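You operate a simulated robot arm through the tools that you are given. There is no shell and no other tool. Be economical: measure what you need, move in short steps, check, and stop when the job is done.

Carry out the task below with a simulated robot arm. There is one attempt and no reset: what you move stays moved.

Task
Press the yellow zero key two times.
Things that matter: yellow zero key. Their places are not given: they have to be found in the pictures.

The check looks at the end state, three seconds after you hand in, the way a careful person would. Anything else that was tipped, shoved, dropped, spilled or broken makes it a failure.

Robot
A 7-joint arm with a two-finger parallel gripper, fixed in place. Base frame: the origin is at the foot of the arm, x ahead of it, y to its left, z up; the work surface is at about z = 810. Units: mm, degrees, N and s.
With the tool pointing down near the work surface it reaches from about 240 to 680 mm from the base axis. Its first joint turns from -66.0 to 66.0 degrees. Payload 2.4 kg.
Tool frame: the origin (TCP) lies between the finger pads and is the grasp point; the fingertips stand 30 mm ahead of it; z points along the fingers, y is the line along which they close. Largest opening 94 mm; finger width 28, thickness 10; the body of the gripper, 50 by 96 mm, starts 55 mm behind the TCP.
Orientation is told as [roll, pitch, yaw] about the base's x, y, z axes, in that order, counted from this pose: with the fingers straight down and closing along the base's y, the tool's x points along the base's -x, its y along +y and its z along -z.

Tools
- The arm moves only by the tool jog_arm. Its argument "rows" is a list that holds one entry, the list of rows, each a list of 7 numbers: the turn, a rotation vector about the base's x, y, z in degrees, then the shift along the base's x, y, z in cm, then the closure, from 0 (fully open) to 1 (shut). In form: [[[wx, wy, wz, tx, ty, tz, gripper], ...]]. A call has 1 to 8 rows; each row is the pose to reach, as a shift and turn from the pose commanded when the call began. A row lasts 0.2 s, in which the tool goes at most 50 mm and 8.6 degrees; a call with a longer step from one row to the next is refused whole, and so is a gripper value outside its range. Where a pose cannot be reached the arm comes as near as it can. A force on the tool above 40 N (or 10 N above the force at the start of the call, whichever is more), or a blocked arm, ends the call early, and 0.2 s more pass. The fingers move at their own pace (about 153 mm/s each) and stop on an object; they squeeze with about 42 N. The grip force told is the motor's: it shows also when the fingers shut on nothing. Time passes only in rows, and 0.2 s behind the last, so rows that repeat a pose let the fingers close. It gives the time, the measured TCP pose, the force on the tool (base axes), the opening and the grip force at its end, in the units of the frame above (readings bear some noise), and new pictures: "show" is both (left out), scene, wrist or none.
- Cameras (640 x 400 px; columns grow to the right, rows downward): "scene" is fixed at [38.8, 486.9, 1425.7]; the picture's right is [-0.66, -0.75, 0.00], its down [-0.54, 0.48, -0.69] and it looks along [0.51, -0.46, -0.73] (base axes); focal length 338 px, centre (320, 200). "wrist" rides on the gripper at [-37, 0, -58] in the tool frame; the picture's right is [0.00, -1.00, 0.00], its down [0.97, 0.00, -0.24] and it looks along [0.24, 0.00, 0.97] (tool axes); focal length 218 px, centre (320, 200).
- locate(camera, pixels): for up to 12 pixels [column, row] of the newest picture of that camera ("zoom" is the newest enlarged one), the place [x, y, z] in the base frame of the surface seen there, good to about 2 mm. It takes no simulated time.
- enlarge(camera, box): a new picture of the part [left, top, right, bottom] of that camera's present view, enlarged. It takes no simulated time.
- sign_off(): hands the job in; it is judged then, once.

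Work in short steps. Measure before you move; look again where a grasp or a placing could have gone wrong, and mend it. You have 60 turns and 120 pictures in all, those below and enlarged ones among them. Open the gripper and draw the arm clear of the work before you hand the job in, unless the task says otherwise; then end with one line.

The tools are called after "Emit:" as name(argument=value, ...) on one line, values as JSON. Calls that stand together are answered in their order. jog_arm: Moves the arm, as the interface text tells. Its arguments: {"type":"object","properties":{"rows":{"type":"array","items":{"type":"array","items":{"type":"array","items":{"type":"number"}}}},"show":{"type":"string","enum":["both","scene","wrist","none"]}},"required":["rows"]} The other tools are called the same way: locate (camera, pixels) gives the place of the surface under pixels of a picture; enlarge (camera, box) takes an enlarged picture of a part of a camera's view; sign_off () hands the job in.

At the start:

```text
t: 0.0
eef_pos: [311.2, 113.5, 1029.3]
ee_rot: [0.0, 0.0, -0.1]
contact_force: [-0.3, 0.3, 0.4]
gripper_width: 94.3
grasp_force: 0.1
```

scene: 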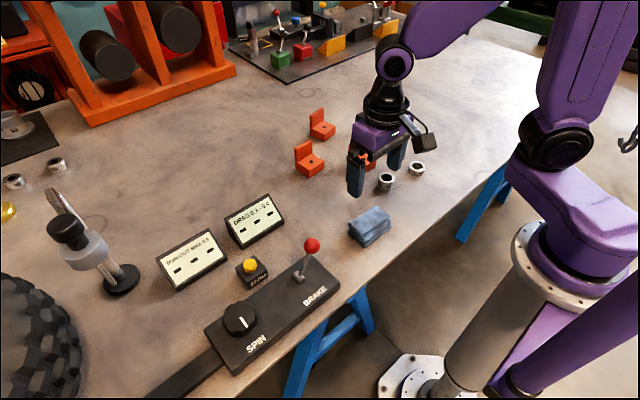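
wrist: 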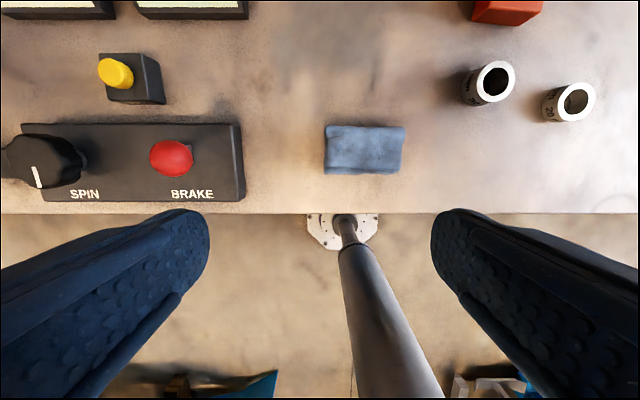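

The yellow key sits at about scene (250,266) on a small black box. I enlarge it and measure it.

Emit:
enlarge(camera="scene", box=[170, 180, 350, 300])

Emit:
locate(camera="scene", pixels=[[250, 265], [250, 261], [246, 265], [254, 265], [252, 279], [240, 270], [265, 268], [312, 245], [238, 315], [255, 225], [195, 260]])

Emit:
locate(camera="wrist", pixels=[[112, 71], [118, 75], [150, 80], [130, 97], [172, 157]])

```text
3.33 times, centred on (260, 240) of scene
```

zoom: 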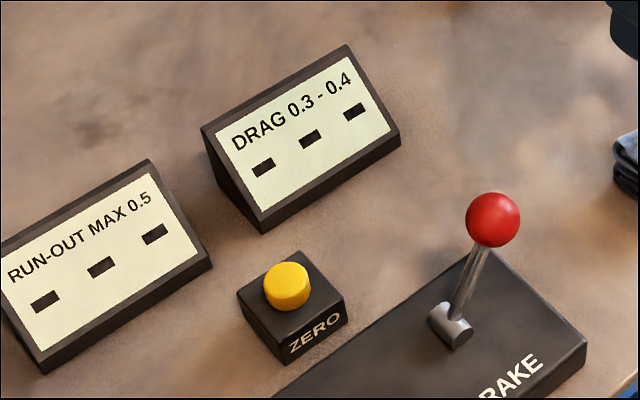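

```text
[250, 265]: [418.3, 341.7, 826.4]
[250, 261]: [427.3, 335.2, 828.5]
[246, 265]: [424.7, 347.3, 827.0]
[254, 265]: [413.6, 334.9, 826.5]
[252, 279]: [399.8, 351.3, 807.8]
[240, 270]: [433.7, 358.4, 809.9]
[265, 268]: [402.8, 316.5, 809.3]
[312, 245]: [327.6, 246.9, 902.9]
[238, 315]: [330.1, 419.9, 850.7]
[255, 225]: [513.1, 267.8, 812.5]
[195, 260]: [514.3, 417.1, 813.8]
```

```text
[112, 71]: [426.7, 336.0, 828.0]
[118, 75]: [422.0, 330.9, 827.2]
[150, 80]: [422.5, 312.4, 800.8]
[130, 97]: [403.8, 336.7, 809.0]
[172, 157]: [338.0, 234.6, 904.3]
```

I refine the key top using the zoomed picture.

Emit:
locate(camera="zoom", pixels=[[288, 273], [272, 275], [302, 275], [286, 265], [290, 284], [290, 303], [256, 300], [320, 300], [300, 325], [310, 240], [180, 340]])

Emit:
jog_arm(rows=[[[0, 0, 0, 0, 3, 0, 1], [0, 0, 0, 2, 7, 0, 1], [0, 0, 0, 4, 11, 0, 1], [0, 0, 0, 6, 15, 0, 1], [0, 0, 0, 8, 19, 0, 1], [0, 0, 0, 10, 21, 0, 1], [0, 0, 0, 11, 22.4, 0, 1], [0, 0, 0, 11, 22.4, 0, 1]]])

```text
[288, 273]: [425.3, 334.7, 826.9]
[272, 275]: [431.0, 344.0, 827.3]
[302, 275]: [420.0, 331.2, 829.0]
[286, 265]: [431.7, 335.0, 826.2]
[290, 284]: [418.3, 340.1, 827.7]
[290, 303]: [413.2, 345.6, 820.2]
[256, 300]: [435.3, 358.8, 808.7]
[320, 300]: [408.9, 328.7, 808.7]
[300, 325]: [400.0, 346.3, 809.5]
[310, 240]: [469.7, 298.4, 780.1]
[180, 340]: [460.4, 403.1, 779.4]
```

```text
t: 1.8
eef_pos: [420.1, 337.3, 1030.4]
ee_rot: [-0.1, 0.0, 0.0]
contact_force: [-0.5, 0.4, 0.1]
gripper_width: 0.0
grasp_force: 33.2
```

scene: 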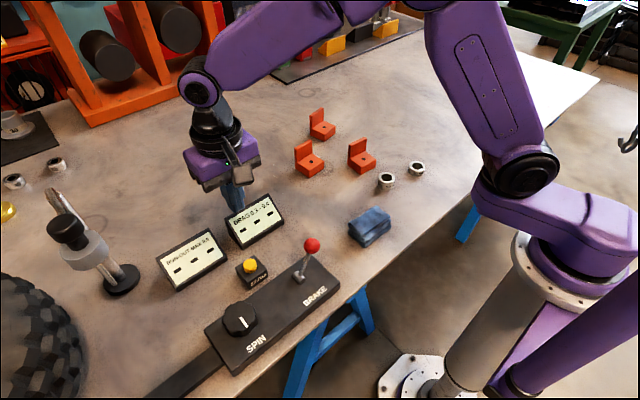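
wrist: 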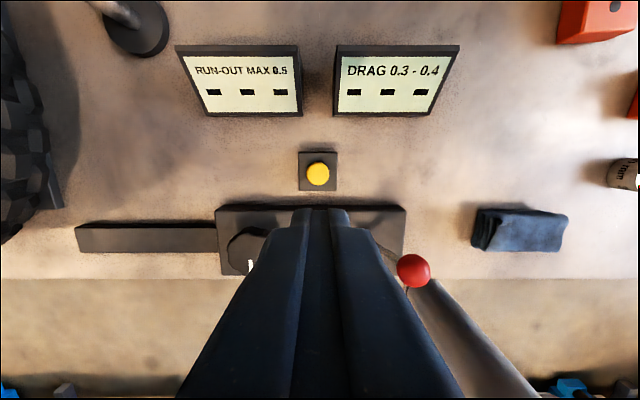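

The fingers are shut above the key, which is at wrist (318,174). I measure it from here.

Emit:
locate(camera="wrist", pixels=[[318, 174], [309, 173], [326, 173], [318, 167], [318, 181], [303, 187], [333, 187], [412, 270]])

```text
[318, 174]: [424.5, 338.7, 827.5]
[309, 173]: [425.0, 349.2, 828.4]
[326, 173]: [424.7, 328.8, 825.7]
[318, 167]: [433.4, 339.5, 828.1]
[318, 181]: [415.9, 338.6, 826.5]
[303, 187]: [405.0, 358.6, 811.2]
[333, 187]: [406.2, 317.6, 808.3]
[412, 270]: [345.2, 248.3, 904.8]
```

The key centre is about (424.5, 339) and its top is at z 828. I go down to about 15 mm above it.

Emit:
jog_arm(rows=[[[0, 0, 0, 0.4, 0.15, -3, 1], [0, 0, 0, 0.4, 0.15, -7, 1], [0, 0, 0, 0.4, 0.15, -11, 1], [0, 0, 0, 0.4, 0.15, -14, 1], [0, 0, 0, 0.4, 0.15, -15.7, 1], [0, 0, 0, 0.4, 0.15, -15.7, 1]]])

Emit:
enlarge(camera="scene", box=[170, 180, 350, 300])

```text
t: 3.2
eef_pos: [423.3, 339.0, 873.3]
ee_rot: [0.1, -0.1, -0.1]
contact_force: [-1.9, 0.4, -0.2]
gripper_width: 0.1
grasp_force: 32.8
```

scene: 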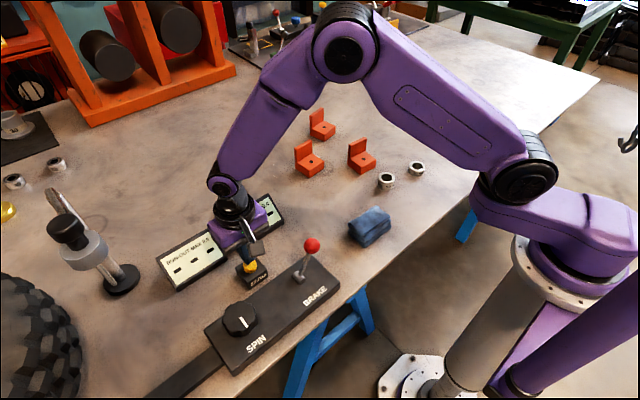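
wrist: 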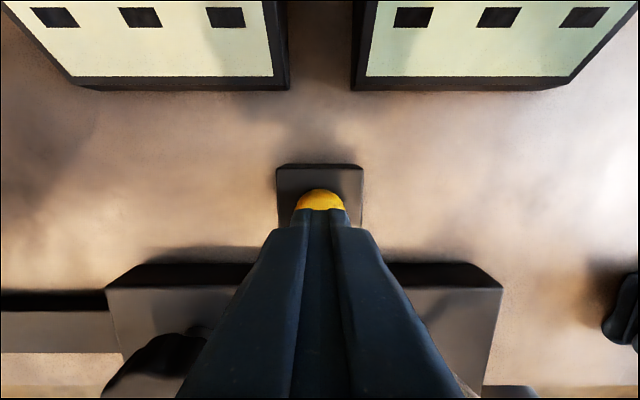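

```text
3.33 times, centred on (260, 240) of scene
```

zoom: 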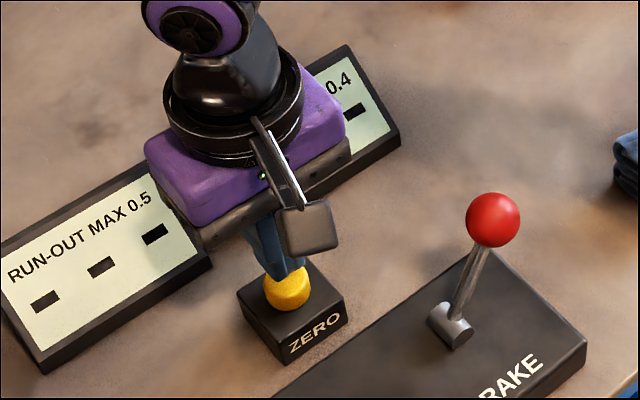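

The tip is centred over the key, with about 15 mm of clearance. I come down slowly, watching the force.

Emit:
jog_arm(rows=[[[0, 0, 0, 0, 0, -1.0, 1], [0, 0, 0, 0, 0, -1.4, 1], [0, 0, 0, 0, 0, -1.6, 1], [0, 0, 0, 0, 0, -1.75, 1], [0, 0, 0, 0, 0, -1.75, 1]]], show="none")

Emit:
enlarge(camera="scene", box=[215, 220, 290, 295])

```text
t: 4.4
eef_pos: [424.6, 340.9, 857.2]
ee_rot: [-0.1, 0.1, 0.0]
contact_force: [0.5, 0.9, 0.5]
gripper_width: 0.1
grasp_force: 32.8
```

```text
5.33 times, centred on (252, 258) of scene
```

zoom: 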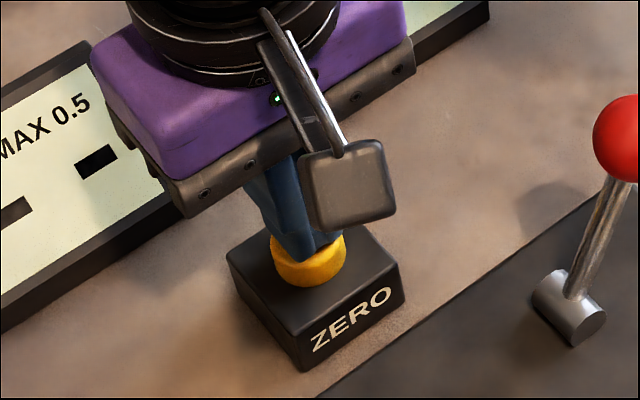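

The tip is just at the key top and there is no force yet. I press further in 1 mm steps.

Emit:
jog_arm(rows=[[[0, 0, 0, 0, 0, -0.1, 1], [0, 0, 0, 0, 0, -0.2, 1], [0, 0, 0, 0, 0, -0.3, 1], [0, 0, 0, 0, 0, -0.3, 1]]], show="none")

Emit:
enlarge(camera="scene", box=[215, 220, 290, 295])

```text
t: 5.4
eef_pos: [425.4, 339.3, 852.9]
ee_rot: [0.0, 0.0, 0.0]
contact_force: [-0.9, 0.7, 1.4]
gripper_width: 0.0
grasp_force: 33.0
```

```text
5.33 times, centred on (252, 258) of scene
```

zoom: 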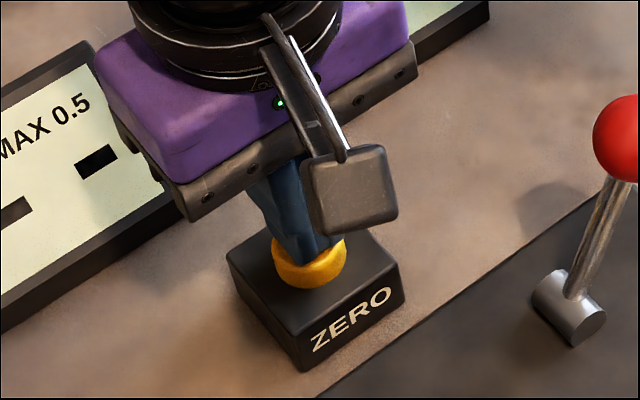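

The tip is at about 823 and the key is starting to sink, with a small upward force. I continue down.

Emit:
jog_arm(rows=[[[0, 0, 0, 0, 0, -0.1, 1], [0, 0, 0, 0, 0, -0.2, 1], [0, 0, 0, 0, 0, -0.3, 1], [0, 0, 0, 0, 0, -0.3, 1]]], show="none")

Emit:
enlarge(camera="scene", box=[215, 220, 290, 295])

```text
t: 6.4
eef_pos: [424.0, 340.3, 850.5]
ee_rot: [0.1, 0.0, 0.0]
contact_force: [0.5, -2.4, 2.9]
gripper_width: 0.1
grasp_force: 33.1
```

```text
5.33 times, centred on (252, 258) of scene
```

zoom: 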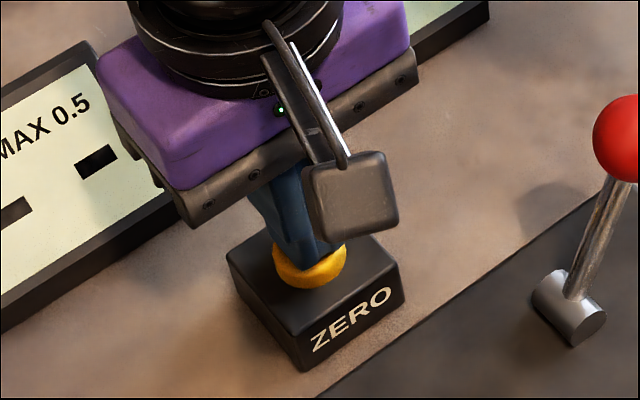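

The key is sinking on a spring (about 3 N). I keep going toward its stop.

Emit:
jog_arm(rows=[[[0, 0, 0, 0, 0, -0.1, 1], [0, 0, 0, 0, 0, -0.2, 1], [0, 0, 0, 0, 0, -0.2, 1]]], show="none")

Emit:
enlarge(camera="scene", box=[215, 220, 290, 295])

```text
t: 7.2
eef_pos: [426.1, 339.1, 849.4]
ee_rot: [0.1, 0.0, 0.0]
contact_force: [-4.7, -2.1, 12.2]
gripper_width: 0.0
grasp_force: 33.1
```

```text
5.33 times, centred on (252, 258) of scene
```

zoom: 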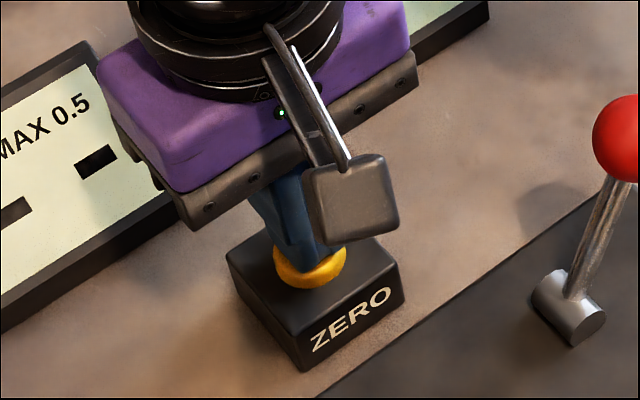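

The force jumped to 12 N, so the key is at its stop and the first press is done. I rise clear and check that it springs back.

Emit:
jog_arm(rows=[[[0, 0, 0, 0, 0, 0.6, 1], [0, 0, 0, 0, 0, 1.5, 1], [0, 0, 0, 0, 0, 2.2, 1], [0, 0, 0, 0, 0, 2.2, 1], [0, 0, 0, 0, 0, 2.2, 1]]], show="none")

Emit:
enlarge(camera="scene", box=[215, 220, 290, 295])

```text
t: 8.4
eef_pos: [423.8, 338.9, 870.2]
ee_rot: [0.0, -0.1, 0.0]
contact_force: [-0.7, 0.4, -0.4]
gripper_width: 0.3
grasp_force: 32.9
```

```text
5.33 times, centred on (252, 258) of scene
```

zoom: 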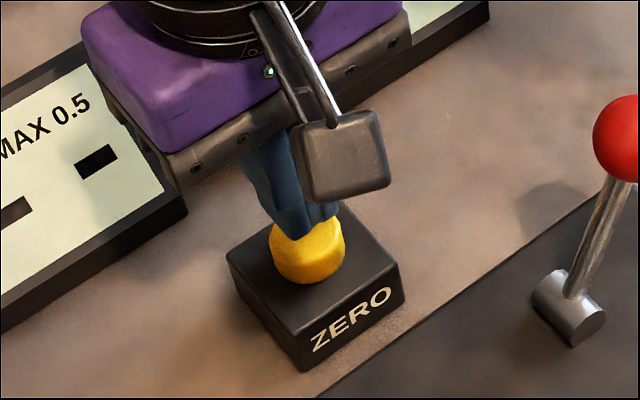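

The key has sprung back fully. Now the second press, to the same depth (22 mm down).

Emit:
jog_arm(rows=[[[0, 0, 0, 0, 0, -0.9, 1], [0, 0, 0, 0, 0, -1.4, 1], [0, 0, 0, 0, 0, -1.7, 1], [0, 0, 0, 0, 0, -1.9, 1], [0, 0, 0, 0, 0, -2.05, 1], [0, 0, 0, 0, 0, -2.2, 1], [0, 0, 0, 0, 0, -2.2, 1]]], show="none")

Emit:
enlarge(camera="scene", box=[215, 220, 290, 295])

```text
t: 10.0
eef_pos: [425.0, 338.4, 847.5]
ee_rot: [-0.1, 0.0, 0.0]
contact_force: [-2.0, -3.4, 12.1]
gripper_width: 0.3
grasp_force: 33.0
```

```text
5.33 times, centred on (252, 258) of scene
```

zoom: 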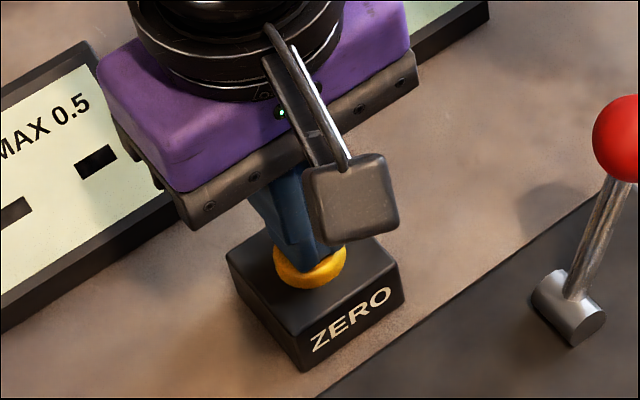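

The second press has reached the stop as well (12 N). I rise well clear, then open the gripper.

Emit:
jog_arm(rows=[[[0, 0, 0, 0, 0, 1, 1], [0, 0, 0, 0, 0, 4, 1], [0, 0, 0, 0, 0, 8, 1], [0, 0, 0, 0, 0, 12, 1], [0, 0, 0, 0, 0, 16, 1], [0, 0, 0, 0, 0, 18, 0.5], [0, 0, 0, 0, 0, 18, 0], [0, 0, 0, 0, 0, 18, 0]]])

```text
t: 11.8
eef_pos: [424.5, 338.7, 1028.4]
ee_rot: [0.0, 0.0, 0.0]
contact_force: [1.1, 0.0, 0.5]
gripper_width: 93.9
grasp_force: 0.0
```

scene: 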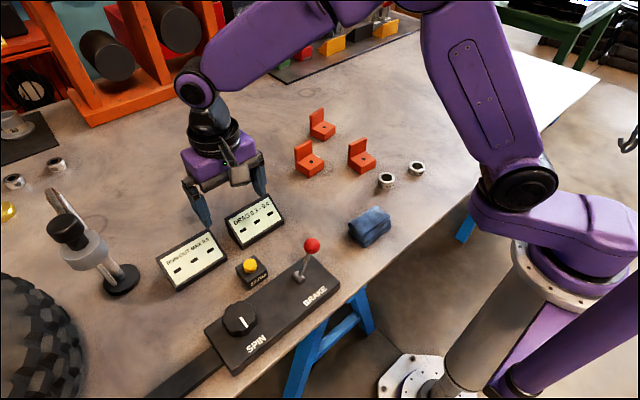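
wrist: 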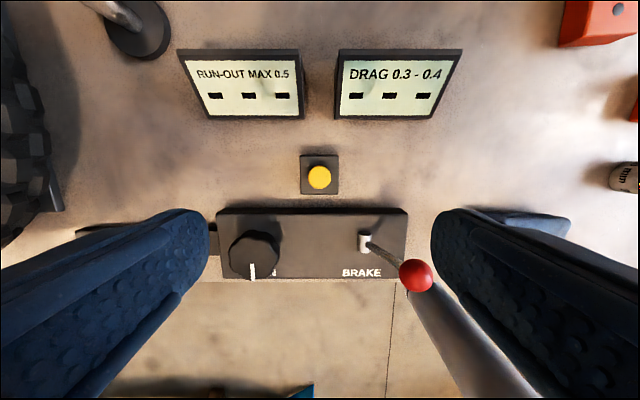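

The key is back up, everything else is where it was, and the arm is clear with the gripper open. I hand in.

Emit:
sign_off()

```text
The job is handed in.
```

I pressed the yellow zero key twice, each time down to its stop at about 12 N; it sprang back up after both presses, and nothing else was moved.
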